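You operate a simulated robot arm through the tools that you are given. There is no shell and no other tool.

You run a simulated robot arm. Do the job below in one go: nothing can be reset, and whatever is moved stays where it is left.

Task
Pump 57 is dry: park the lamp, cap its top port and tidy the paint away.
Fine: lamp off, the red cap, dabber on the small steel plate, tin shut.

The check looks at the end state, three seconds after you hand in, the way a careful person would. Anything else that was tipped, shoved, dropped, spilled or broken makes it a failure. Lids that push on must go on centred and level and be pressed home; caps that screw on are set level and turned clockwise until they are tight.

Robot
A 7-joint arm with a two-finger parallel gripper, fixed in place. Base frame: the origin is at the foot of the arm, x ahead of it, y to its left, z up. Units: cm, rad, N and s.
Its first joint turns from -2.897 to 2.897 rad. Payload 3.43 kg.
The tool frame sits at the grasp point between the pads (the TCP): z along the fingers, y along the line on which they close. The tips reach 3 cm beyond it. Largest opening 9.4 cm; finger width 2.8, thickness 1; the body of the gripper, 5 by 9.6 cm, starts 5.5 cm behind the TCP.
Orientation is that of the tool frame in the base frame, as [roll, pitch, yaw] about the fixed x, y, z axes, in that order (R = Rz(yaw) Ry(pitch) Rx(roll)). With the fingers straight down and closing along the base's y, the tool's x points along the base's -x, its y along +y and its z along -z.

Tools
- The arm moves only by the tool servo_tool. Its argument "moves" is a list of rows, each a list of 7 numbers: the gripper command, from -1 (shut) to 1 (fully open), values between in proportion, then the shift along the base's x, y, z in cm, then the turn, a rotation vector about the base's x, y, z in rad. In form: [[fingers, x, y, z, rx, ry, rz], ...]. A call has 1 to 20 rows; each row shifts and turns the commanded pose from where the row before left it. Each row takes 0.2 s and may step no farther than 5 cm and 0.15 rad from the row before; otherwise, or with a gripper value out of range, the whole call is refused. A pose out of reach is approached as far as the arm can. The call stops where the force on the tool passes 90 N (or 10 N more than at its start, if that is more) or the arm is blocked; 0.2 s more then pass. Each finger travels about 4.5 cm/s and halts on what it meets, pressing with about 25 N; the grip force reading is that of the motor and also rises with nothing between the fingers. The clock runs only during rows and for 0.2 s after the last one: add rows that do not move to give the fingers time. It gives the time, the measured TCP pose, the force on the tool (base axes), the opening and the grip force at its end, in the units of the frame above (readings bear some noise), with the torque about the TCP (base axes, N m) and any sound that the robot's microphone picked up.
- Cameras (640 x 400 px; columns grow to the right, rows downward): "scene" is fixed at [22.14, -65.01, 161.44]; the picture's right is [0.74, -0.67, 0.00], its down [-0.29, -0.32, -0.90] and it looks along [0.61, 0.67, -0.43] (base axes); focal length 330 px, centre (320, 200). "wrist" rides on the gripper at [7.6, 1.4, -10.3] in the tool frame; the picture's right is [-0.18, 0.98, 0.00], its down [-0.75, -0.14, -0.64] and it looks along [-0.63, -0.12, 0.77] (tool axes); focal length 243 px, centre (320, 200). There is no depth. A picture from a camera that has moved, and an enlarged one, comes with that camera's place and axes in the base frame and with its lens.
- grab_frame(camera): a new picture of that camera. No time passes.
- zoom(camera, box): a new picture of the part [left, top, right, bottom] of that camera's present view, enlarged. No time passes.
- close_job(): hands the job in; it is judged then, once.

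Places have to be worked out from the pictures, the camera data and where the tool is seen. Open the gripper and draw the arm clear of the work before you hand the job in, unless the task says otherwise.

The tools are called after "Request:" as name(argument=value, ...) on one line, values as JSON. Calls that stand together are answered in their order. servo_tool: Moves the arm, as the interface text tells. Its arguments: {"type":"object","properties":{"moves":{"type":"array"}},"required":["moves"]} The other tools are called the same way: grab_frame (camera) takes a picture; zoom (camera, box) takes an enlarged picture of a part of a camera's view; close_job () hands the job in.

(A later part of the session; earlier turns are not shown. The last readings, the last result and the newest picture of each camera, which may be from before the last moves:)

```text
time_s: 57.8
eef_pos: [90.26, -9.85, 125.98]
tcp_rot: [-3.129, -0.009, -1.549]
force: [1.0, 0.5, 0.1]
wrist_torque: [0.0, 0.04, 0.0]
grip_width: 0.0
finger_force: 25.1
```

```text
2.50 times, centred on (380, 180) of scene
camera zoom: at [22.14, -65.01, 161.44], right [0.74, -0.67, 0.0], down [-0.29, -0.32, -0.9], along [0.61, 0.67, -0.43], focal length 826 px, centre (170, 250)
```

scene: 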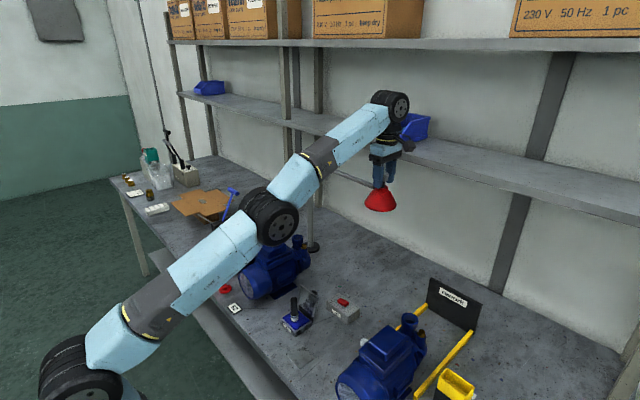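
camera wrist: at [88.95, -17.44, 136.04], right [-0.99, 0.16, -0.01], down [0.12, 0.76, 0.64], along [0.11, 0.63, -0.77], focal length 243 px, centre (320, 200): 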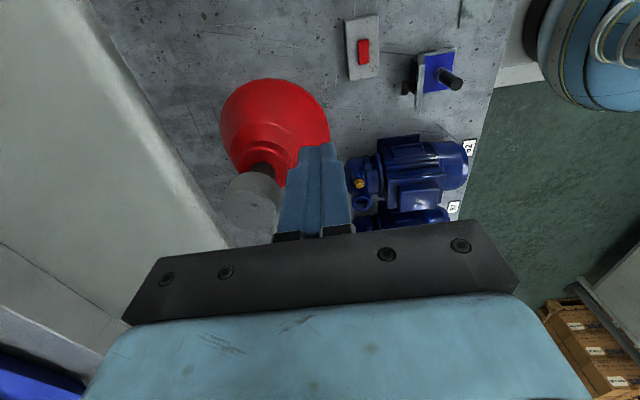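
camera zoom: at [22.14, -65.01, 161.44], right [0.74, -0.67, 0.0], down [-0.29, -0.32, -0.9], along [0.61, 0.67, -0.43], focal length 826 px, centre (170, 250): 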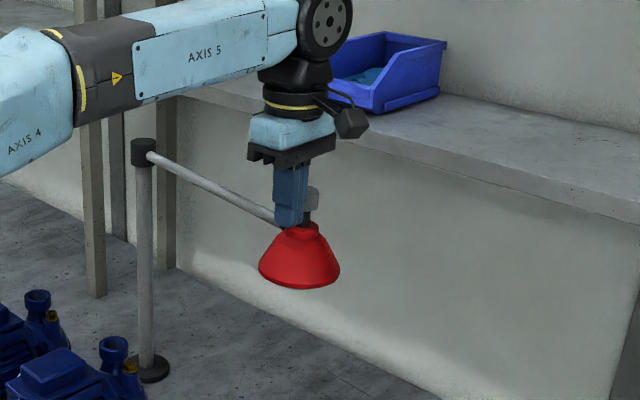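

The closed fingertips are just behind the knob. I'm pushing gently in +x and monitoring force.

Request:
servo_tool(moves=[[-1, 1, 0, -0.5, 0, 0, 0], [-1, 1, 0, -0.5, 0, 0, 0], [-1, 0.9, 0, 0, 0, 0, 0], [-1, 0.9, 0, 0, 0, 0, 0], [-1, 0.8, 0, 0, 0, 0, 0], [-1, 0.8, 0, 0, 0, 0, 0], [-1, 0.7, 0, 0, 0, 0, 0], [-1, 0.7, 0, 0, 0, 0, 0], [-1, 0.6, 0, 0, 0, 0, 0], [-1, 0.4, 0, 0, 0, 0, 0], [-1, 0, 0, 0, 0, 0, 0]])

Request:
grab_frame(camera="wrist")

Request:
zoom(camera="scene", box=[300, 100, 460, 260])

```text
time_s: 59.5
eef_pos: [95.82, -9.84, 124.74]
tcp_rot: [3.134, -0.007, -1.544]
force: [-51.9, 3.2, -5.6]
wrist_torque: [-0.08, -0.13, 0.69]
grip_width: 0.01
finger_force: 24.9
stopped in row 8: the force on the tool passed its limit at 108 N (the readings are from after the stop); the commanded pose is now the measured one
```

```text
taken
camera wrist: at [94.6, -17.49, 135.07], right [-0.99, 0.16, 0.01], down [0.13, 0.76, 0.64], along [0.09, 0.63, -0.77], focal length 243 px, centre (320, 200)
```

wrist: 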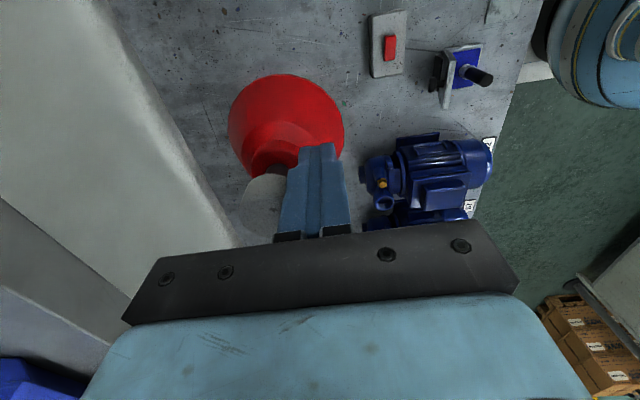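

```text
2.50 times, centred on (380, 180) of scene
camera zoom: at [22.14, -65.01, 161.44], right [0.74, -0.67, 0.0], down [-0.29, -0.32, -0.9], along [0.61, 0.67, -0.43], focal length 826 px, centre (170, 250)
```

zoom: 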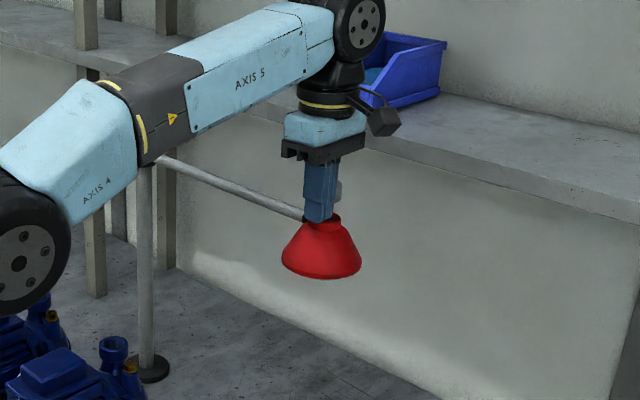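

A firm stop is met here, so the lamp is at the end of its swing at about 268° and is parked. I'm backing the fingers off in -x and lifting clear.

Request:
servo_tool(moves=[[-1, -0.5, 0, 0, 0, 0, 0], [-1, -1, 0, 0, 0, 0, 0], [-1, -2, 0, 0, 0, 0, 0], [-1, -3, 0, 1, 0, 0, 0], [-1, -3, 0, 3, 0, 0, 0], [-1, -3, 0, 3, 0, 0, 0], [-1, -3, 0, 3, 0, 0, 0], [-1, -3, 0, 3, 0, 0, -0.1], [-1, -3, 0, 0, 0, 0, -0.15], [-1, -3, 0, 0, 0, 0, -0.15], [-1, 0, 0, 0, 0, 0, -0.15], [-1, 0, 0, 0, 0, 0, -0.15], [-1, 0, 0, 0, 0, 0, -0.15], [-1, 0, 0, 0, 0, 0, -0.15], [-1, 0, 0, 0, 0, 0, -0.15], [-1, 0, 0, 0, 0, 0, -0.15], [1, 0, 0, 0, 0, 0, -0.15], [1, 0, 0, 0, 0, 0, -0.15], [1, 0, 0, 0, 0, 0, -0.15]])

Request:
grab_frame(camera="wrist")

Request:
grab_frame(camera="scene")

```text
time_s: 63.5
eef_pos: [71.71, -9.88, 137.56]
tcp_rot: [3.134, -0.008, 2.989]
force: [-0.3, -0.3, 0.3]
wrist_torque: [0.02, 0.02, -0.01]
grip_width: 6.89
finger_force: 0.0
```

```text
taken
camera wrist: at [64.44, -7.34, 147.81], right [0.33, 0.94, 0.0], down [0.73, -0.26, 0.64], along [0.6, -0.21, -0.77], focal length 243 px, centre (320, 200)
```

wrist: 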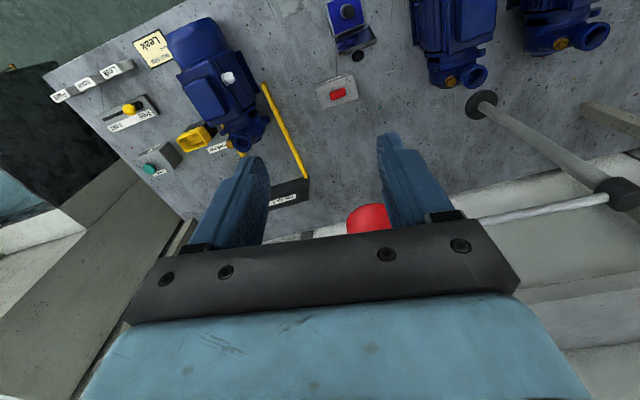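

```text
taken
```

scene: 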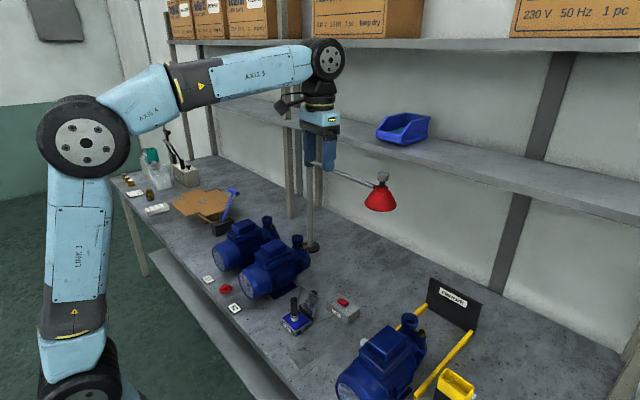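

The lamp stays parked at its stop, dark, over bare bench. Now for the paint: I'm squaring the tool up and moving to look down at the tin, dabber and steel plate.

Request:
servo_tool(moves=[[1, -2, 0, -2, 0, 0, 0.15], [1, -3, 2, -3, -0.0076, -0.008, 0.003], [1, -3, 2, -3, 0, 0, 0], [1, -3, 2, -3, 0, 0, 0], [1, 0, 2, -3.5, 0, 0, 0], [1, 0, 0, -4, 0, 0, 0], [1, 0, 0, -4, 0, 0, 0], [1, 0, 0, 0, 0, 0, 0]])

Request:
grab_frame(camera="wrist")

Request:
zoom(camera="wrist", box=[220, 0, 420, 130])

Request:
zoom(camera="scene", box=[270, 280, 350, 370])

```text
time_s: 65.2
eef_pos: [60.8, -1.91, 115.09]
tcp_rot: [-3.139, 0.0, 3.141]
force: [-0.5, -0.6, 0.4]
wrist_torque: [0.03, 0.0, -0.01]
grip_width: 9.41
finger_force: 0.1
```

```text
taken
camera wrist: at [53.04, -0.49, 125.19], right [0.18, 0.98, 0.0], down [0.75, -0.14, 0.64], along [0.63, -0.12, -0.77], focal length 243 px, centre (320, 200)
```

wrist: 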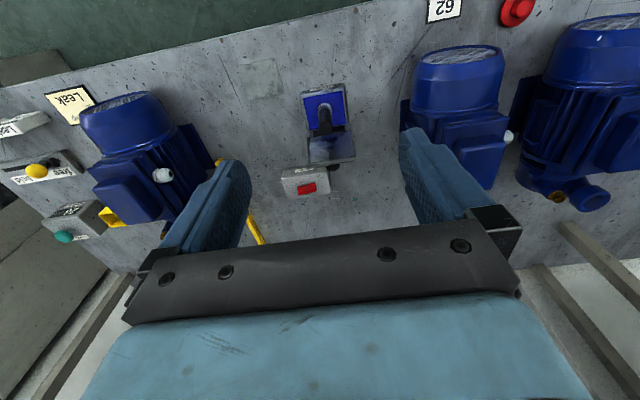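

```text
3.08 times, centred on (320, 65) of wrist
camera zoom: at [53.04, -0.49, 125.19], right [0.18, 0.98, 0.0], down [0.75, -0.14, 0.64], along [0.63, -0.12, -0.77], focal length 746 px, centre (320, 615)
```

zoom: 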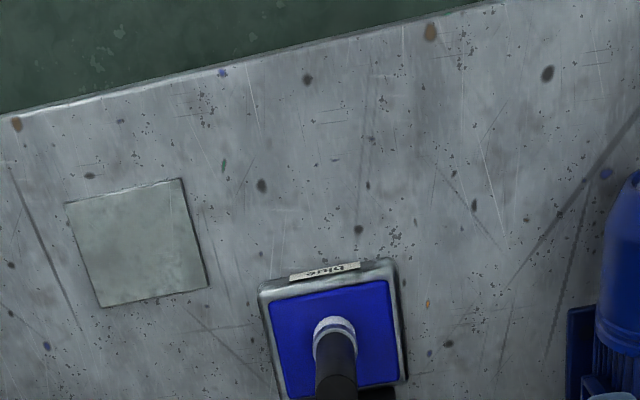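

```text
4.44 times, centred on (310, 325) of scene
camera zoom: at [22.14, -65.01, 161.44], right [0.74, -0.67, 0.0], down [-0.29, -0.32, -0.9], along [0.61, 0.67, -0.43], focal length 1468 px, centre (364, -356)
```

zoom: 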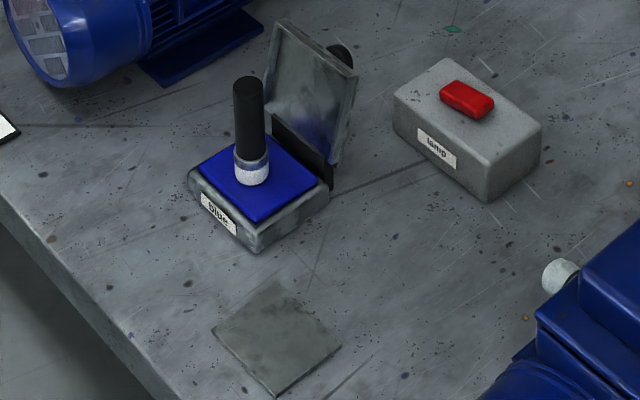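

The steel plate is centred near (61.7, -12.2), about 7 cm square, and the dabber stands on the blue pad near (66, -2.3) with its handle top at z≈93. I'm moving above the dabber to refine.

Request:
servo_tool(moves=[[1, 2, -0.2, -3, 0, 0, 0], [1, 2, -0.1, -4, 0, 0, 0], [1, 1.2, 0, -4, 0, 0, 0], [1, 0, 0, 0, 0, 0, 0]])

Request:
grab_frame(camera="wrist")

Request:
zoom(camera="wrist", box=[240, 20, 400, 150])

Request:
zoom(camera="scene", box=[260, 260, 340, 340])

```text
time_s: 66.2
eef_pos: [65.87, -2.16, 104.02]
tcp_rot: [-3.14, 0.003, 3.14]
force: [-0.9, -0.3, -0.2]
wrist_torque: [0.01, -0.01, 0.0]
grip_width: 9.42
finger_force: 0.1
```

```text
taken
camera wrist: at [58.2, -0.79, 114.15], right [0.18, 0.98, 0.0], down [0.75, -0.14, 0.64], along [0.63, -0.12, -0.77], focal length 243 px, centre (320, 200)
```

wrist: 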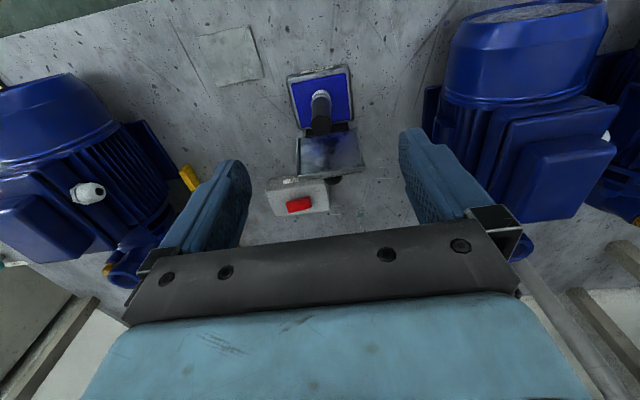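

```text
3.08 times, centred on (320, 85) of wrist
camera zoom: at [58.2, -0.79, 114.15], right [0.18, 0.98, 0.0], down [0.75, -0.14, 0.64], along [0.63, -0.12, -0.77], focal length 746 px, centre (320, 554)
```

zoom: 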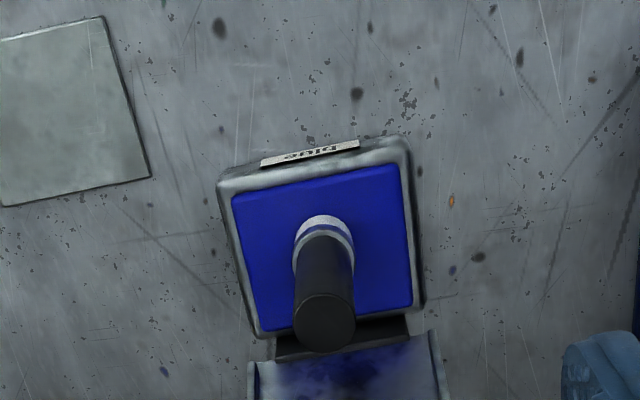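

```text
5.00 times, centred on (300, 300) of scene
camera zoom: at [22.14, -65.01, 161.44], right [0.74, -0.67, 0.0], down [-0.29, -0.32, -0.9], along [0.61, 0.67, -0.43], focal length 1651 px, centre (420, -300)
```

zoom: 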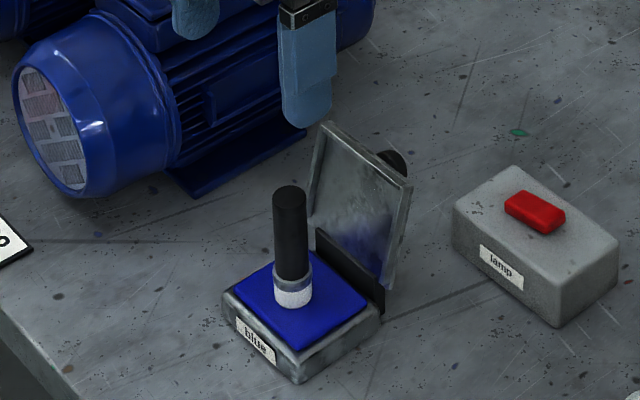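

The dabber axis computes to about (67.2, -2.4). I'm lowering until the tips are just above the handle top to check the alignment.

Request:
servo_tool(moves=[[1, 1.3, -0.2, -3, 0, 0, 0], [1, 0, 0, -2.5, 0, 0, 0], [1, 0, 0, 0, 0, 0, 0]])

Request:
zoom(camera="wrist", box=[200, 60, 440, 220])

Request:
zoom(camera="scene", box=[260, 260, 340, 340])

```text
time_s: 67.0
eef_pos: [67.19, -2.33, 98.49]
tcp_rot: [-3.14, -0.002, 3.141]
force: [0.4, 0.4, -1.0]
wrist_torque: [-0.01, 0.03, 0.02]
grip_width: 9.39
finger_force: 0.0
```

```text
2.50 times, centred on (320, 140) of wrist
camera zoom: at [59.51, -0.93, 108.6], right [0.18, 0.98, 0.0], down [0.75, -0.14, 0.64], along [0.63, -0.12, -0.77], focal length 606 px, centre (320, 350)
```

zoom: 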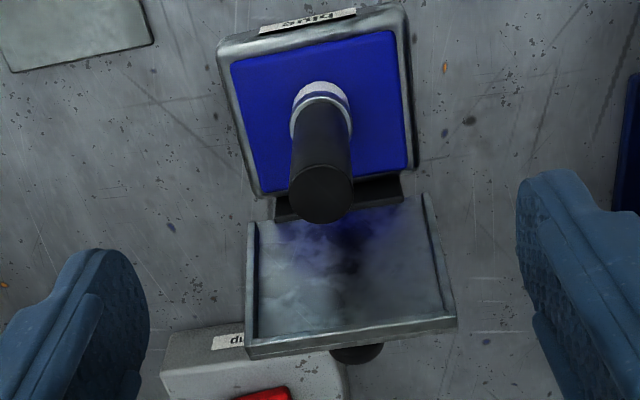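

```text
5.00 times, centred on (300, 300) of scene
camera zoom: at [22.14, -65.01, 161.44], right [0.74, -0.67, 0.0], down [-0.29, -0.32, -0.9], along [0.61, 0.67, -0.43], focal length 1651 px, centre (420, -300)
```

zoom: 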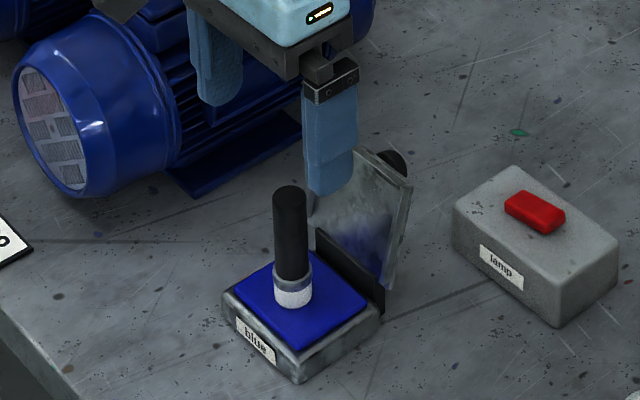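

The handle is centred between the fingers (its column matches the tool axis). I'm descending to grasp height, TCP z≈90.

Request:
servo_tool(moves=[[1, 0.2, -0.05, -3, 0, 0, 0], [1, 0, 0, -3, 0, 0, 0], [1, 0, 0, -1.5, 0, 0, 0], [1, 0, 0, -1, 0, 0, 0], [1, 0, 0, 0, 0, 0, 0]])

Request:
grab_frame(camera="wrist")

Request:
zoom(camera="scene", box=[260, 260, 340, 340])

```text
time_s: 68.2
eef_pos: [67.37, -2.54, 90.08]
tcp_rot: [-3.141, -0.002, -3.141]
force: [0.3, 0.2, -0.5]
wrist_torque: [-0.01, 0.0, 0.0]
grip_width: 9.41
finger_force: 0.0
```

```text
taken
camera wrist: at [59.76, -1.01, 100.2], right [0.18, 0.98, 0.0], down [0.75, -0.14, 0.64], along [0.63, -0.12, -0.77], focal length 243 px, centre (320, 200)
```

wrist: 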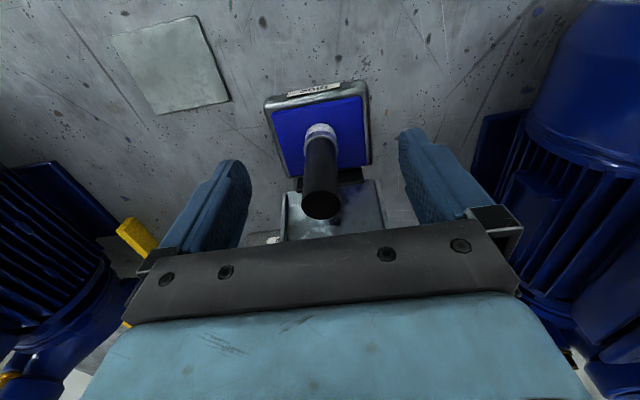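

```text
5.00 times, centred on (300, 300) of scene
camera zoom: at [22.14, -65.01, 161.44], right [0.74, -0.67, 0.0], down [-0.29, -0.32, -0.9], along [0.61, 0.67, -0.43], focal length 1651 px, centre (420, -300)
```

zoom: 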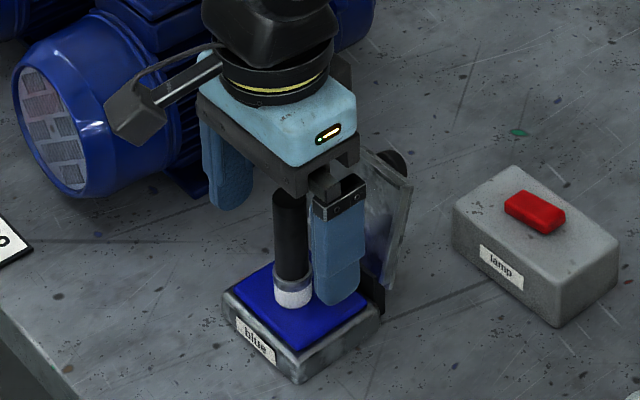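

The handle sits between the pads. I'm closing the gripper on it.

Request:
servo_tool(moves=[[-0.3, 0, 0, 0, 0, 0, 0], [-0.3, 0, 0, 0, 0, 0, 0], [-0.3, 0, 0, 0, 0, 0, 0], [-1, 0, 0, 0, 0, 0, 0], [-1, 0, 0, 0, 0, 0, 0], [-1, 0, 0, 0, 0, 0, 0], [-1, 0, 0, 0, 0, 0, 0]])

Request:
grab_frame(camera="wrist")

Request:
zoom(camera="scene", box=[260, 260, 340, 340])

```text
time_s: 69.8
eef_pos: [67.39, -2.39, 90.06]
tcp_rot: [-3.14, -0.001, -3.141]
force: [0.4, 0.4, -0.1]
wrist_torque: [-0.02, 0.04, 0.02]
grip_width: 2.14
finger_force: 24.9
```

```text
taken
camera wrist: at [59.77, -1.02, 100.22], right [0.18, 0.98, 0.0], down [0.75, -0.14, 0.64], along [0.63, -0.12, -0.77], focal length 243 px, centre (320, 200)
```

wrist: 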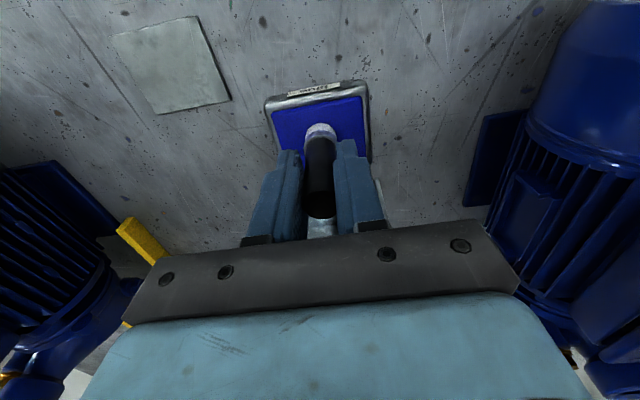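

```text
5.00 times, centred on (300, 300) of scene
camera zoom: at [22.14, -65.01, 161.44], right [0.74, -0.67, 0.0], down [-0.29, -0.32, -0.9], along [0.61, 0.67, -0.43], focal length 1651 px, centre (420, -300)
```

zoom: 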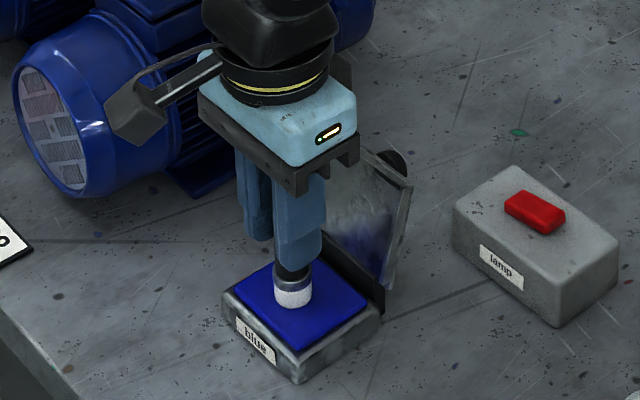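

The dabber is gripped (2.1 cm). I'm lifting it straight up and carrying it over the plate centre at about (61.7, -12).

Request:
servo_tool(moves=[[-1, 0, 0, 0.5, 0, 0, 0], [-1, 0, 0, 1, 0, 0, 0], [-1, 0, 0, 2, 0, 0, 0], [-1, 0, 0, 3, 0, 0, 0], [-1, 0, 0, 2, 0, 0, 0], [-1, -1, -2, 0, 0, 0, 0], [-1, -1.5, -2.5, 0, 0, 0, 0], [-1, -1.5, -2.5, 0, 0, 0, 0], [-1, -1.7, -2.6, 0, 0, 0, 0], [-1, 0, 0, 0, 0, 0, 0]])

Request:
grab_frame(camera="wrist")

Request:
zoom(camera="scene", box=[250, 270, 350, 380])

```text
time_s: 72.0
eef_pos: [61.81, -12.04, 98.49]
tcp_rot: [-3.139, 0.0, 3.142]
force: [-0.4, -0.5, -0.6]
wrist_torque: [0.02, 0.0, -0.02]
grip_width: 2.18
finger_force: 25.5
```

```text
taken
camera wrist: at [54.09, -10.58, 108.72], right [0.18, 0.98, 0.0], down [0.75, -0.14, 0.64], along [0.63, -0.12, -0.77], focal length 243 px, centre (320, 200)
```

wrist: 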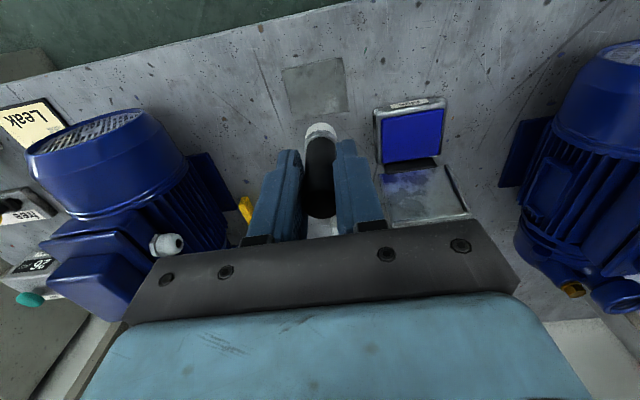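

```text
3.64 times, centred on (300, 325) of scene
camera zoom: at [22.14, -65.01, 161.44], right [0.74, -0.67, 0.0], down [-0.29, -0.32, -0.9], along [0.61, 0.67, -0.43], focal length 1201 px, centre (393, -254)
```

zoom: 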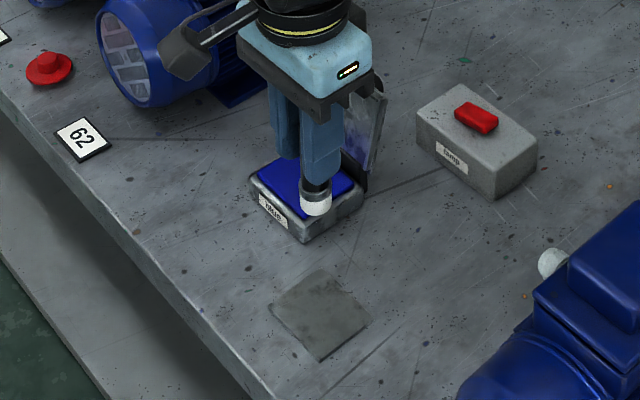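

The plate centre refines to about (61.5, -12.2), just below the dabber. I'm lowering toward it, slowing near contact.

Request:
servo_tool(moves=[[-1, -0.2, -0.15, -3, 0, 0, 0], [-1, 0, 0, -3, 0, 0, 0], [-1, 0, 0, -2.5, 0, 0, 0], [-1, 0, 0, -1, 0, 0, 0], [-1, 0, 0, 0, 0, 0, 0]])

Request:
zoom(camera="wrist", box=[220, 20, 420, 220])

Request:
zoom(camera="scene", box=[270, 300, 340, 380])

```text
time_s: 73.2
eef_pos: [61.53, -12.23, 89.06]
tcp_rot: [-3.139, 0.001, -3.141]
force: [0.6, 0.2, 0.3]
wrist_torque: [-0.01, 0.02, 0.01]
grip_width: 2.15
finger_force: 25.0
```

```text
2.00 times, centred on (320, 120) of wrist
camera zoom: at [53.87, -10.72, 99.2], right [0.18, 0.98, 0.0], down [0.75, -0.14, 0.64], along [0.63, -0.12, -0.77], focal length 485 px, centre (320, 360)
```

zoom: 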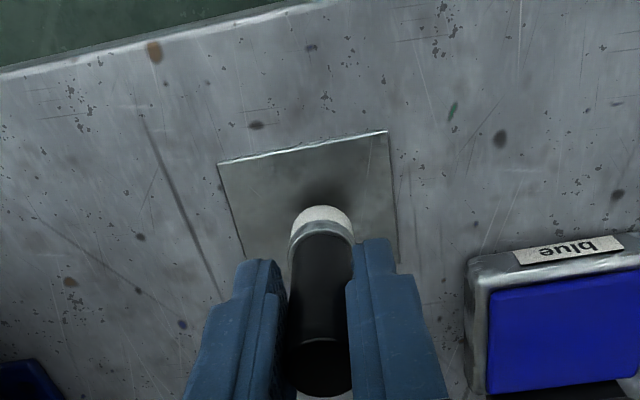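

```text
5.00 times, centred on (305, 340) of scene
camera zoom: at [22.14, -65.01, 161.44], right [0.74, -0.67, 0.0], down [-0.29, -0.32, -0.9], along [0.61, 0.67, -0.43], focal length 1651 px, centre (395, -500)
```

zoom: 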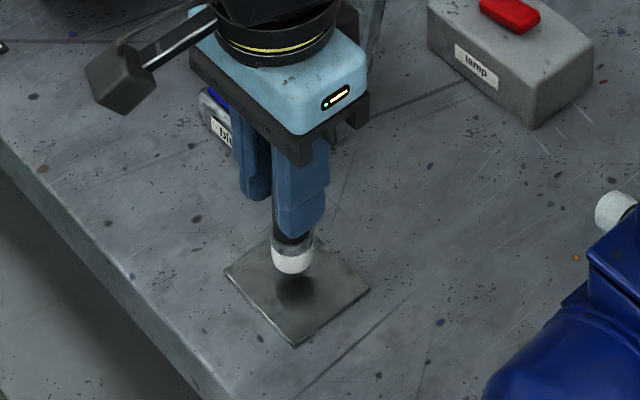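

The felt is about 1.5–2 cm above the middle of the plate (its shadow is on the plate). I'm continuing down in small steps until it touches.

Request:
servo_tool(moves=[[-1, 0, 0, -0.4, 0, 0, 0], [-1, 0, 0, -0.4, 0, 0, 0], [-1, 0, 0, -0.3, 0, 0, 0], [-1, 0, 0, 0, 0, 0, 0]])

Request:
zoom(camera="scene", box=[280, 315, 330, 365])

```text
time_s: 74.2
eef_pos: [61.44, -12.22, 87.91]
tcp_rot: [-3.138, -0.002, 3.142]
force: [0.3, 0.2, -0.3]
wrist_torque: [-0.04, -0.02, -0.03]
grip_width: 2.14
finger_force: 24.8
```

```text
8.00 times, centred on (305, 340) of scene
camera zoom: at [22.14, -65.01, 161.44], right [0.74, -0.67, 0.0], down [-0.29, -0.32, -0.9], along [0.61, 0.67, -0.43], focal length 2642 px, centre (440, -920)
```

zoom: 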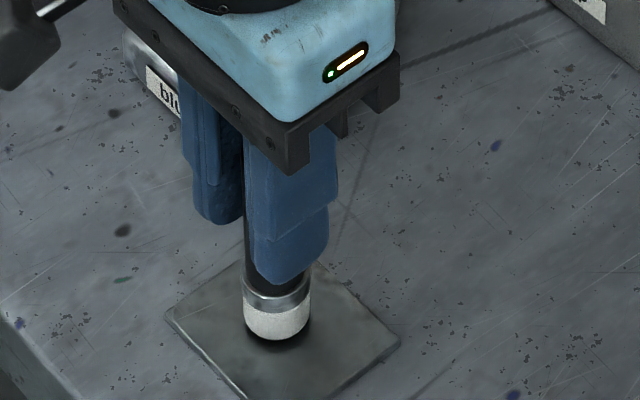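

Request:
servo_tool(moves=[[-1, 0, 0, -0.2, 0, 0, 0], [-1, 0, 0, -0.2, 0, 0, 0], [-1, 0, 0, -0.15, 0, 0, 0], [-1, 0, 0, 0, 0, 0, 0]])

Request:
zoom(camera="scene", box=[280, 315, 330, 365])

```text
time_s: 75.2
eef_pos: [61.52, -12.29, 87.41]
tcp_rot: [-3.14, 0.004, -3.141]
force: [5.9, 2.6, 18.3]
wrist_torque: [0.23, -0.33, -0.03]
grip_width: 1.97
finger_force: 24.5
```

```text
8.00 times, centred on (305, 340) of scene
camera zoom: at [22.14, -65.01, 161.44], right [0.74, -0.67, 0.0], down [-0.29, -0.32, -0.9], along [0.61, 0.67, -0.43], focal length 2642 px, centre (440, -920)
```

zoom: 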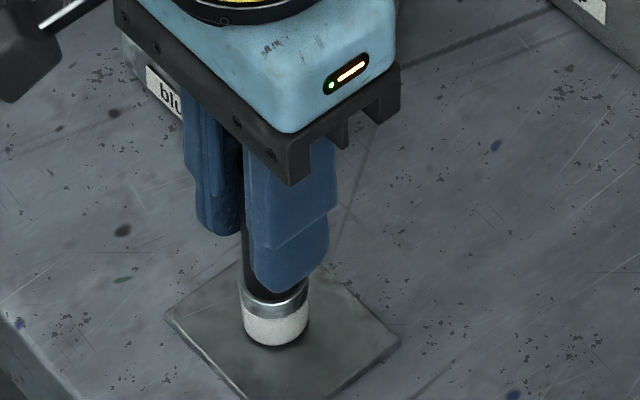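

The felt is on the plate with 18 N. I'm easing up 0.1 cm to relieve it, then opening slowly.

Request:
servo_tool(moves=[[-1, 0, 0, 0.1, 0, 0, 0], [-1, 0, 0, 0, 0, 0, 0]])

Request:
zoom(camera="wrist", box=[220, 60, 420, 220])

```text
time_s: 75.8
eef_pos: [61.42, -12.21, 87.53]
tcp_rot: [-3.139, 0.0, -3.141]
force: [0.2, -0.6, 0.1]
wrist_torque: [0.0, 0.01, -0.04]
grip_width: 1.98
finger_force: 25.6
```

```text
2.50 times, centred on (320, 140) of wrist
camera zoom: at [53.8, -10.74, 97.64], right [0.18, 0.98, 0.0], down [0.75, -0.14, 0.64], along [0.63, -0.12, -0.77], focal length 606 px, centre (320, 350)
```

zoom: 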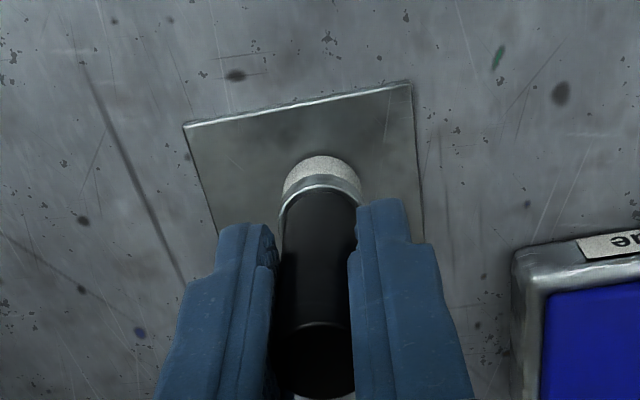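

The contact force is now zero with the dabber standing on the plate. I'm opening in stages so it isn't knocked.

Request:
servo_tool(moves=[[-0.5, 0, 0, 0, 0, 0, 0], [-0.45, 0, 0, 0, 0, 0, 0], [-0.35, 0, 0, 0, 0, 0, 0], [-0.2, 0, 0, 0, 0, 0, 0], [0, 0, 0, 0, 0, 0, 0], [0.3, 0, 0, 0, 0, 0, 0], [0.3, 0, 0, 0, 0, 0, 0]])

Request:
zoom(camera="wrist", box=[220, 60, 420, 220])

Request:
zoom(camera="scene", box=[270, 300, 340, 370])

```text
time_s: 77.5
eef_pos: [61.41, -12.09, 87.56]
tcp_rot: [-3.139, 0.0, 3.141]
force: [-0.3, -0.8, 0.2]
wrist_torque: [0.0, 0.03, 0.01]
grip_width: 6.12
finger_force: 0.1
```

```text
2.50 times, centred on (320, 140) of wrist
camera zoom: at [53.85, -10.74, 97.68], right [0.18, 0.98, 0.0], down [0.75, -0.14, 0.64], along [0.63, -0.12, -0.77], focal length 606 px, centre (320, 350)
```

zoom: 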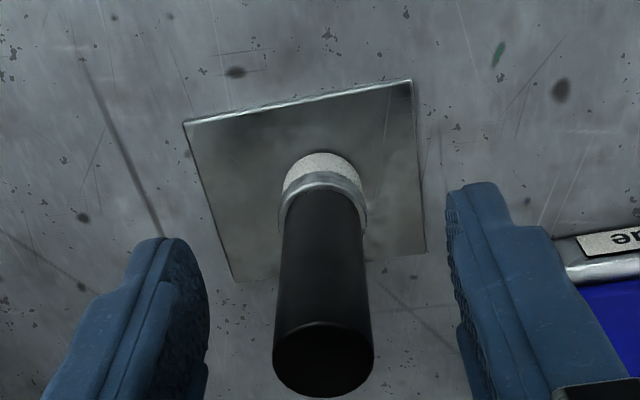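

```text
5.71 times, centred on (305, 335) of scene
camera zoom: at [22.14, -65.01, 161.44], right [0.74, -0.67, 0.0], down [-0.29, -0.32, -0.9], along [0.61, 0.67, -0.43], focal length 1887 px, centre (406, -571)
```

zoom: 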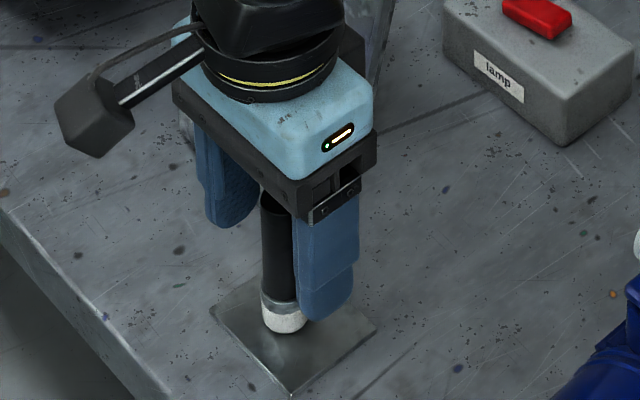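

The dabber stands free and upright near the plate centre. I'm raising straight up and moving back to view the tin lid.

Request:
servo_tool(moves=[[0.3, 0, 0, 2, 0, 0, 0], [0.3, 0, 0, 4, 0, 0, 0], [0.3, 0, 0, 4, 0, 0, 0], [0.3, 0, 0, 4, 0, 0, 0], [0.3, 0, 2, 1, 0, 0, 0], [0.3, 0, 3, 0, 0, 0, 0], [0.3, 0, 3, 0, 0, 0, 0], [0.3, 0, 1, 0, 0, 0, 0], [0.3, 0, 0, 0, 0, 0, 0]])

Request:
grab_frame(camera="wrist")

Request:
zoom(camera="wrist", box=[240, 50, 400, 200])

Request:
zoom(camera="scene", box=[270, 280, 340, 370])

```text
time_s: 79.5
eef_pos: [61.37, -2.96, 102.46]
tcp_rot: [-3.139, 0.001, -3.14]
force: [-0.5, 0.4, 0.5]
wrist_torque: [-0.02, 0.02, 0.02]
grip_width: 6.11
finger_force: 0.1
```

```text
taken
camera wrist: at [53.85, -1.71, 112.65], right [0.18, 0.98, 0.0], down [0.75, -0.14, 0.64], along [0.63, -0.12, -0.77], focal length 243 px, centre (320, 200)
```

wrist: 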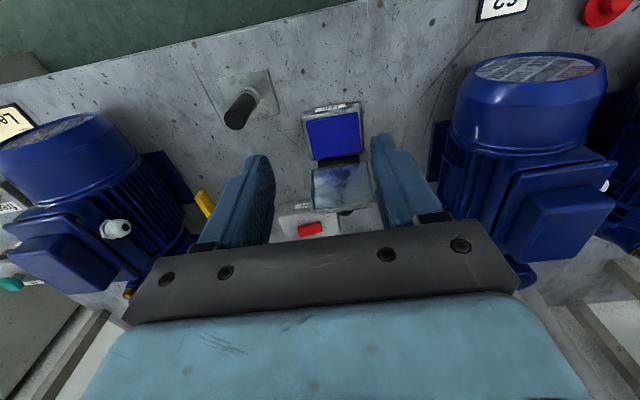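

```text
2.67 times, centred on (320, 125) of wrist
camera zoom: at [53.85, -1.71, 112.65], right [0.18, 0.98, 0.0], down [0.75, -0.14, 0.64], along [0.63, -0.12, -0.77], focal length 647 px, centre (320, 400)
```

zoom: 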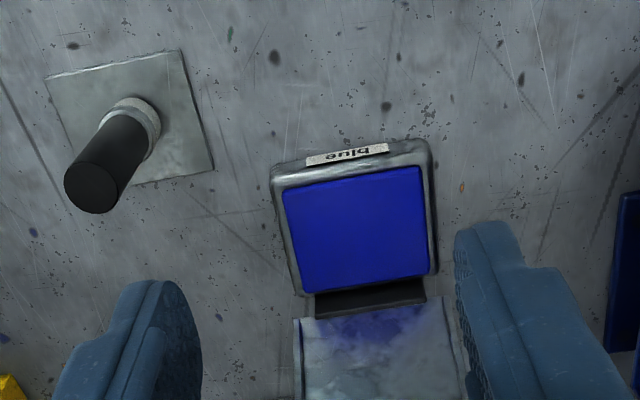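

```text
4.44 times, centred on (305, 325) of scene
camera zoom: at [22.14, -65.01, 161.44], right [0.74, -0.67, 0.0], down [-0.29, -0.32, -0.9], along [0.61, 0.67, -0.43], focal length 1468 px, centre (387, -356)
```

zoom: 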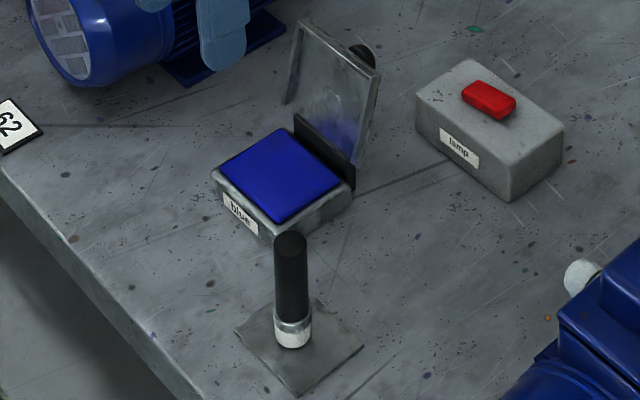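

The dabber is upright and fully on the plate. The lid's top edge is at about x 73.5, y -6.2…1.4, z 91.3, leaning back over its hinge at x≈71, with a knob on its back. I'll set the fingers 5 cm apart, go over and behind the lid to straddle the knob.

Request:
servo_tool(moves=[[0.064, 3, 0.1, 1, 0, 0, 0], [0.064, 4, 0.2, 0, 0, 0, 0], [0.064, 4, 0.2, 0, 0, 0, 0], [0.064, 4, 0, 0, 0, 0, 0], [0.064, 2, 0, 0, 0, 0, 0], [0.064, 0, 0, 0, 0, 0, 0]])

Request:
grab_frame(camera="wrist")

Request:
zoom(camera="scene", box=[280, 230, 380, 330])

```text
time_s: 80.8
eef_pos: [78.63, -2.68, 103.43]
tcp_rot: [-3.141, 0.0, -3.141]
force: [0.2, 0.7, -0.4]
wrist_torque: [0.0, -0.02, -0.01]
grip_width: 5.02
finger_force: 0.1
```

```text
taken
camera wrist: at [70.88, -1.22, 113.65], right [0.18, 0.98, 0.0], down [0.75, -0.14, 0.64], along [0.63, -0.12, -0.77], focal length 243 px, centre (320, 200)
```

wrist: 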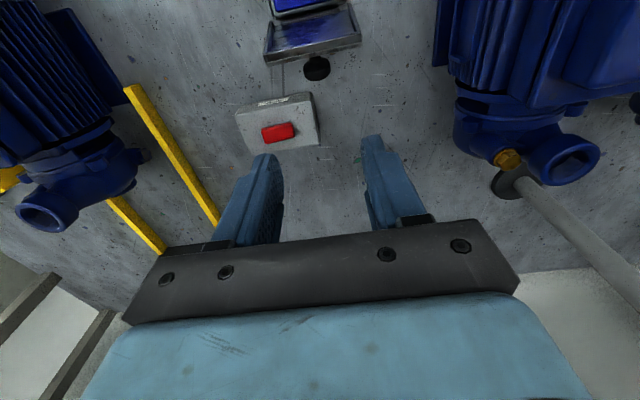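

```text
4.00 times, centred on (330, 280) of scene
camera zoom: at [22.14, -65.01, 161.44], right [0.74, -0.67, 0.0], down [-0.29, -0.32, -0.9], along [0.61, 0.67, -0.43], focal length 1321 px, centre (280, -120)
```

zoom: 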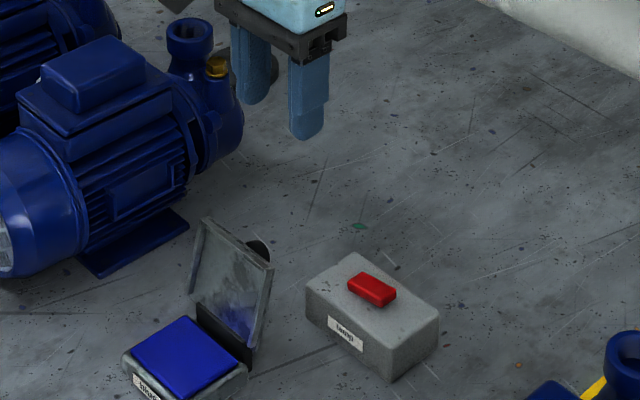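

The fingers straddle the knob line (y≈-2.35) behind the lid. I'm lowering until the tips reach z≈88.3, behind the upper part of the lid and above the switch box.

Request:
servo_tool(moves=[[0.064, 0, 0.3, -4, 0, 0, 0], [0.064, 0, 0, -4, 0, 0, 0], [0.064, 0, 0, -2.5, 0, 0, 0], [0.064, 0, 0, -1.7, 0, 0, 0], [0.064, 0, 0, 0, 0, 0, 0]])

Request:
grab_frame(camera="wrist")

Request:
zoom(camera="scene", box=[280, 250, 360, 330])

```text
time_s: 82.0
eef_pos: [78.51, -2.42, 91.35]
tcp_rot: [-3.139, 0.0, 3.141]
force: [-0.4, -0.4, -0.2]
wrist_torque: [0.0, 0.02, 0.0]
grip_width: 5.0
finger_force: 0.0
```

```text
taken
camera wrist: at [70.88, -0.95, 101.51], right [0.18, 0.98, 0.0], down [0.75, -0.14, 0.64], along [0.63, -0.12, -0.77], focal length 243 px, centre (320, 200)
```

wrist: 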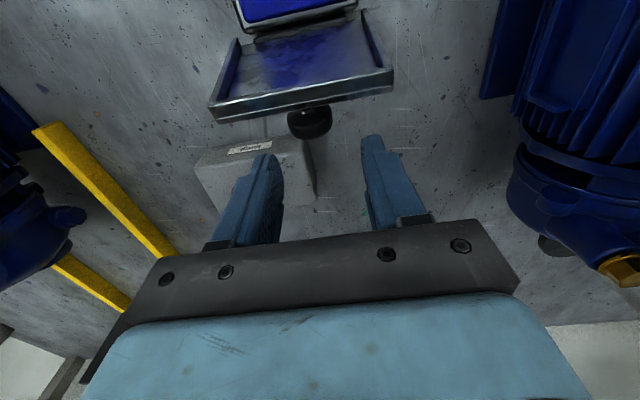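

```text
5.00 times, centred on (320, 290) of scene
camera zoom: at [22.14, -65.01, 161.44], right [0.74, -0.67, 0.0], down [-0.29, -0.32, -0.9], along [0.61, 0.67, -0.43], focal length 1651 px, centre (320, -250)
```

zoom: 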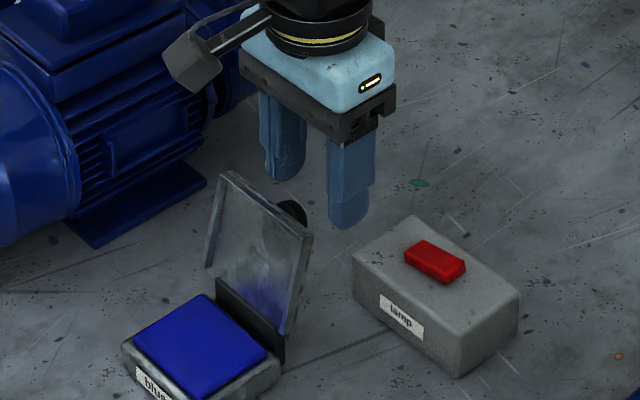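

The knob lines up between the two fingers. I'm now pushing slowly in -x to swing the lid up and over.

Request:
servo_tool(moves=[[0.064, -1, 0, 0, 0, 0, 0], [0.064, -1, 0, 0, 0, 0, 0], [0.064, -0.8, 0, 0, 0, 0, 0], [0.064, -0.8, 0, 0, 0, 0, 0], [0.064, -0.8, 0, 0, 0, 0, 0], [0.064, 0, 0, 0, 0, 0, 0]])

Request:
grab_frame(camera="wrist")

Request:
zoom(camera="scene", box=[270, 250, 350, 330])

```text
time_s: 83.5
eef_pos: [74.17, -2.38, 91.3]
tcp_rot: [-3.14, 0.0, 3.142]
force: [0.2, 1.0, -0.9]
wrist_torque: [0.0, -0.02, -0.02]
grip_width: 4.99
finger_force: 0.1
```

```text
taken
camera wrist: at [66.42, -0.96, 101.55], right [0.18, 0.98, 0.0], down [0.75, -0.14, 0.64], along [0.63, -0.12, -0.77], focal length 243 px, centre (320, 200)
```

wrist: 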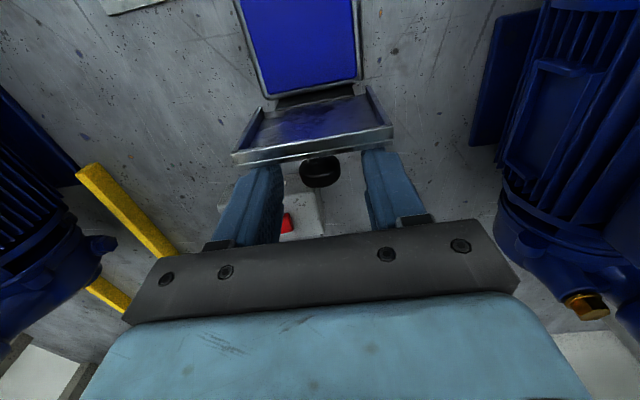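

```text
5.00 times, centred on (310, 290) of scene
camera zoom: at [22.14, -65.01, 161.44], right [0.74, -0.67, 0.0], down [-0.29, -0.32, -0.9], along [0.61, 0.67, -0.43], focal length 1651 px, centre (370, -250)
```

zoom: 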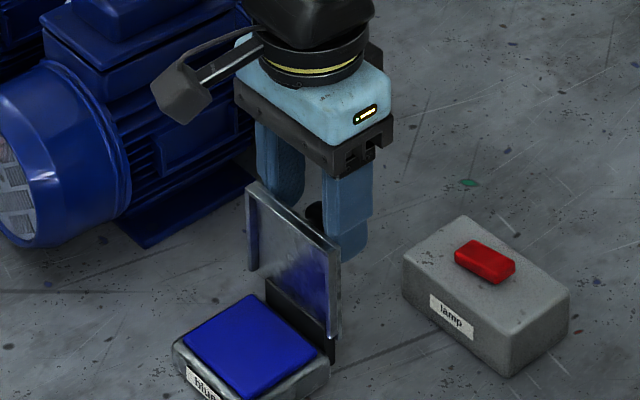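

The lid has come to about vertical with negligible force. I'm continuing to push it over.

Request:
servo_tool(moves=[[0.064, -0.7, 0, 0, 0, 0, 0], [0.064, -0.7, 0, 0, 0, 0, 0], [0.064, -0.7, 0, 0, 0, 0, 0], [0.064, -0.7, 0, 0, 0, 0, 0], [0.064, 0, 0, 0, 0, 0, 0]])

Request:
grab_frame(camera="wrist")

Request:
zoom(camera="scene", box=[270, 250, 350, 330])

```text
time_s: 84.7
eef_pos: [71.34, -2.28, 91.33]
tcp_rot: [-3.14, 0.001, -3.141]
force: [0.2, -0.3, -0.9]
wrist_torque: [0.01, 0.0, 0.01]
grip_width: 5.0
finger_force: 0.1
```

```text
taken
camera wrist: at [63.68, -0.96, 101.48], right [0.18, 0.98, 0.0], down [0.75, -0.14, 0.64], along [0.63, -0.12, -0.77], focal length 243 px, centre (320, 200)
```

wrist: 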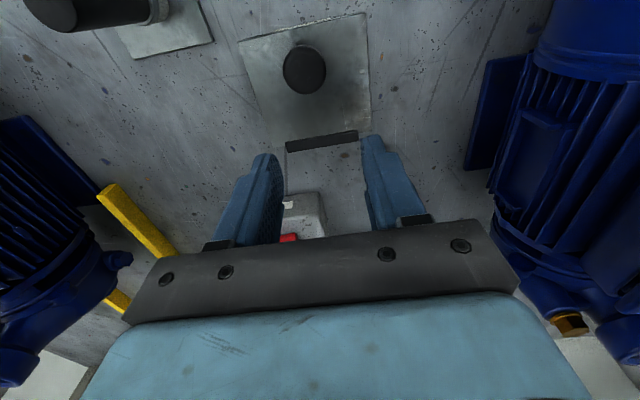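

```text
5.00 times, centred on (310, 290) of scene
camera zoom: at [22.14, -65.01, 161.44], right [0.74, -0.67, 0.0], down [-0.29, -0.32, -0.9], along [0.61, 0.67, -0.43], focal length 1651 px, centre (370, -250)
```

zoom: 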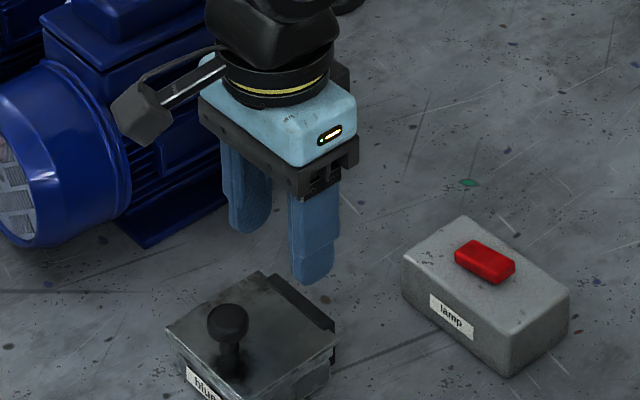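

The lid swung down over the tin. I'll lift, check whether it is fully down, and line up over its knob to press it home.

Request:
servo_tool(moves=[[0.064, 0.5, 0, 2, 0, 0, 0], [0.064, 0, 0, 4, 0, 0, 0], [0.064, 0, 0, 4, 0, 0, 0], [-1, -3, 0, 2, 0, 0, 0], [-1, -3, 0, 0, 0, 0, 0], [-1, 0, 0, 0, 0, 0, 0], [-1, 0, 0, 0, 0, 0, 0]])

Request:
grab_frame(camera="wrist")

Request:
zoom(camera="wrist", box=[220, 20, 420, 160])

Request:
zoom(camera="scene", box=[275, 290, 345, 350])

```text
time_s: 86.2
eef_pos: [65.93, -2.54, 103.35]
tcp_rot: [-3.14, 0.0, 3.14]
force: [-0.2, -0.4, -1.0]
wrist_torque: [0.01, 0.0, 0.01]
grip_width: 0.0
finger_force: 24.8
```

```text
taken
camera wrist: at [58.18, -1.12, 113.49], right [0.18, 0.98, 0.0], down [0.75, -0.14, 0.64], along [0.63, -0.12, -0.77], focal length 243 px, centre (320, 200)
```

wrist: 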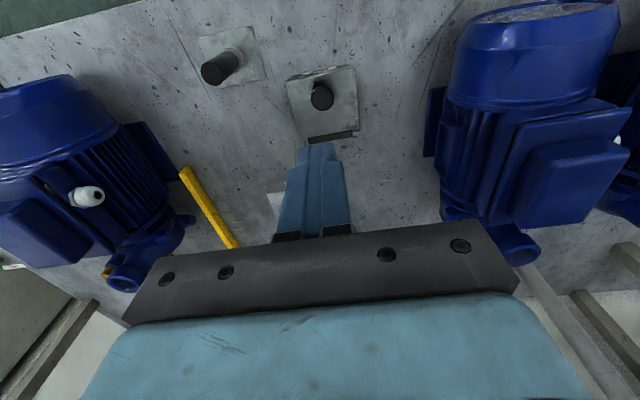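

```text
2.86 times, centred on (320, 90) of wrist
camera zoom: at [58.18, -1.12, 113.49], right [0.18, 0.98, 0.0], down [0.75, -0.14, 0.64], along [0.63, -0.12, -0.77], focal length 693 px, centre (320, 514)
```

zoom: 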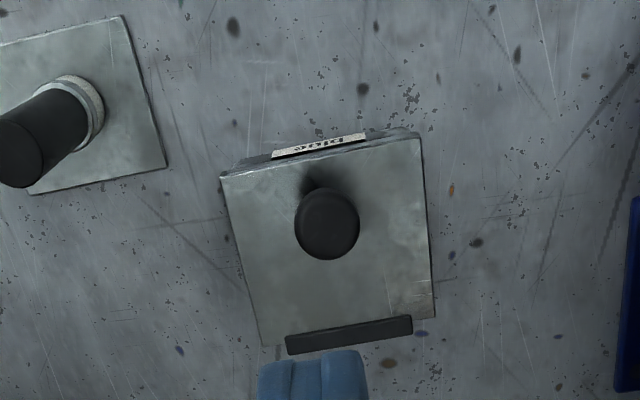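

```text
6.67 times, centred on (310, 320) of scene
camera zoom: at [22.14, -65.01, 161.44], right [0.74, -0.67, 0.0], down [-0.29, -0.32, -0.9], along [0.61, 0.67, -0.43], focal length 2201 px, centre (387, -600)
```

zoom: 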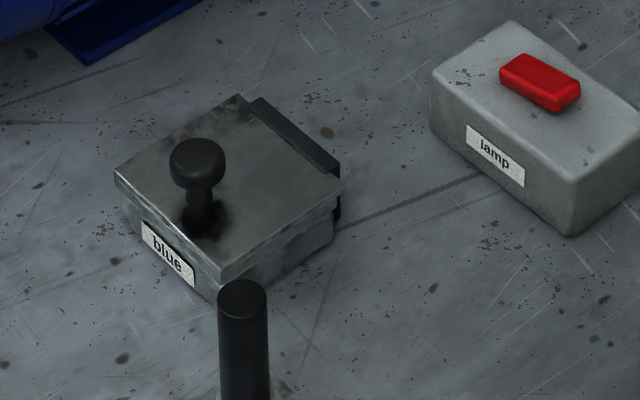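

The lid lies on the tin but may sit a hair proud at the front, with its knob at about (65.7, -2.3). I'm lowering the closed tips onto the knob to press it home.

Request:
servo_tool(moves=[[-1, -0.1, 0.2, -4, 0, 0, 0], [-1, 0, 0, -4, 0, 0, 0], [-1, 0, 0, -2, 0, 0, 0], [-1, 0, 0, -0.5, 0, 0, 0], [-1, 0, 0, -0.3, 0, 0, 0], [-1, 0, 0, 0, 0, 0, 0]])

Request:
zoom(camera="scene", box=[275, 290, 345, 350])

Request:
zoom(camera="wrist", box=[220, 60, 420, 200])

```text
time_s: 87.7
eef_pos: [65.68, -2.18, 92.63]
tcp_rot: [-3.139, 0.0, 3.141]
force: [0.5, 0.1, -0.1]
wrist_torque: [0.01, 0.02, 0.04]
grip_width: 0.0
finger_force: 24.7
```

```text
6.67 times, centred on (310, 320) of scene
camera zoom: at [22.14, -65.01, 161.44], right [0.74, -0.67, 0.0], down [-0.29, -0.32, -0.9], along [0.61, 0.67, -0.43], focal length 2201 px, centre (387, -600)
```

zoom: 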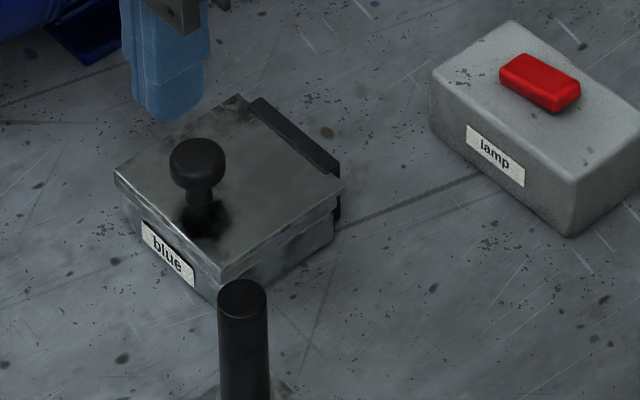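

```text
2.86 times, centred on (320, 130) of wrist
camera zoom: at [58.03, -0.82, 102.68], right [0.18, 0.98, 0.0], down [0.75, -0.14, 0.64], along [0.63, -0.12, -0.77], focal length 693 px, centre (320, 400)
```

zoom: 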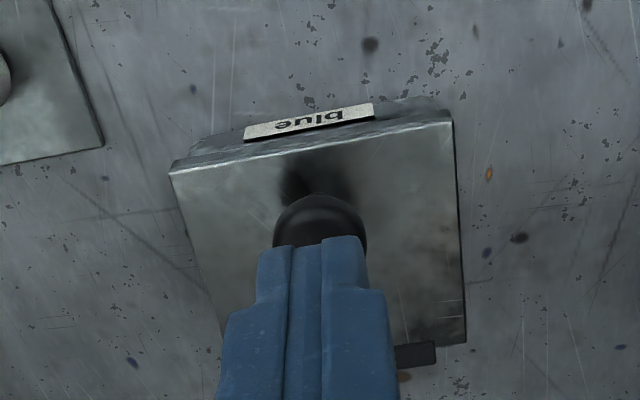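

Comparing views, the knob top is lower than I assumed (z≈86.7; bench ≈80.3). I'm continuing the descent carefully until contact.

Request:
servo_tool(moves=[[-1, 0.2, -0.1, -1, 0, 0, 0], [-1, 0, 0, -0.8, 0, 0, 0], [-1, 0, 0, -0.4, 0, 0, 0], [-1, 0, 0, -0.3, 0, 0, 0], [-1, 0, 0, -0.3, 0, 0, 0], [-1, 0, 0, 0, 0, 0, 0]])

Request:
zoom(camera="scene", box=[275, 290, 345, 350])

```text
time_s: 89.0
eef_pos: [65.78, -2.37, 89.7]
tcp_rot: [-3.14, 0.0, 3.141]
force: [-0.3, 0.0, 0.8]
wrist_torque: [-0.01, 0.0, 0.0]
grip_width: 0.0
finger_force: 25.0
```

```text
6.67 times, centred on (310, 320) of scene
camera zoom: at [22.14, -65.01, 161.44], right [0.74, -0.67, 0.0], down [-0.29, -0.32, -0.9], along [0.61, 0.67, -0.43], focal length 2201 px, centre (387, -600)
```

zoom: 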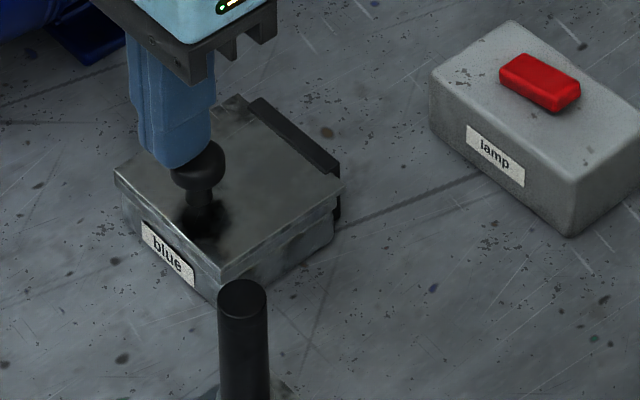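

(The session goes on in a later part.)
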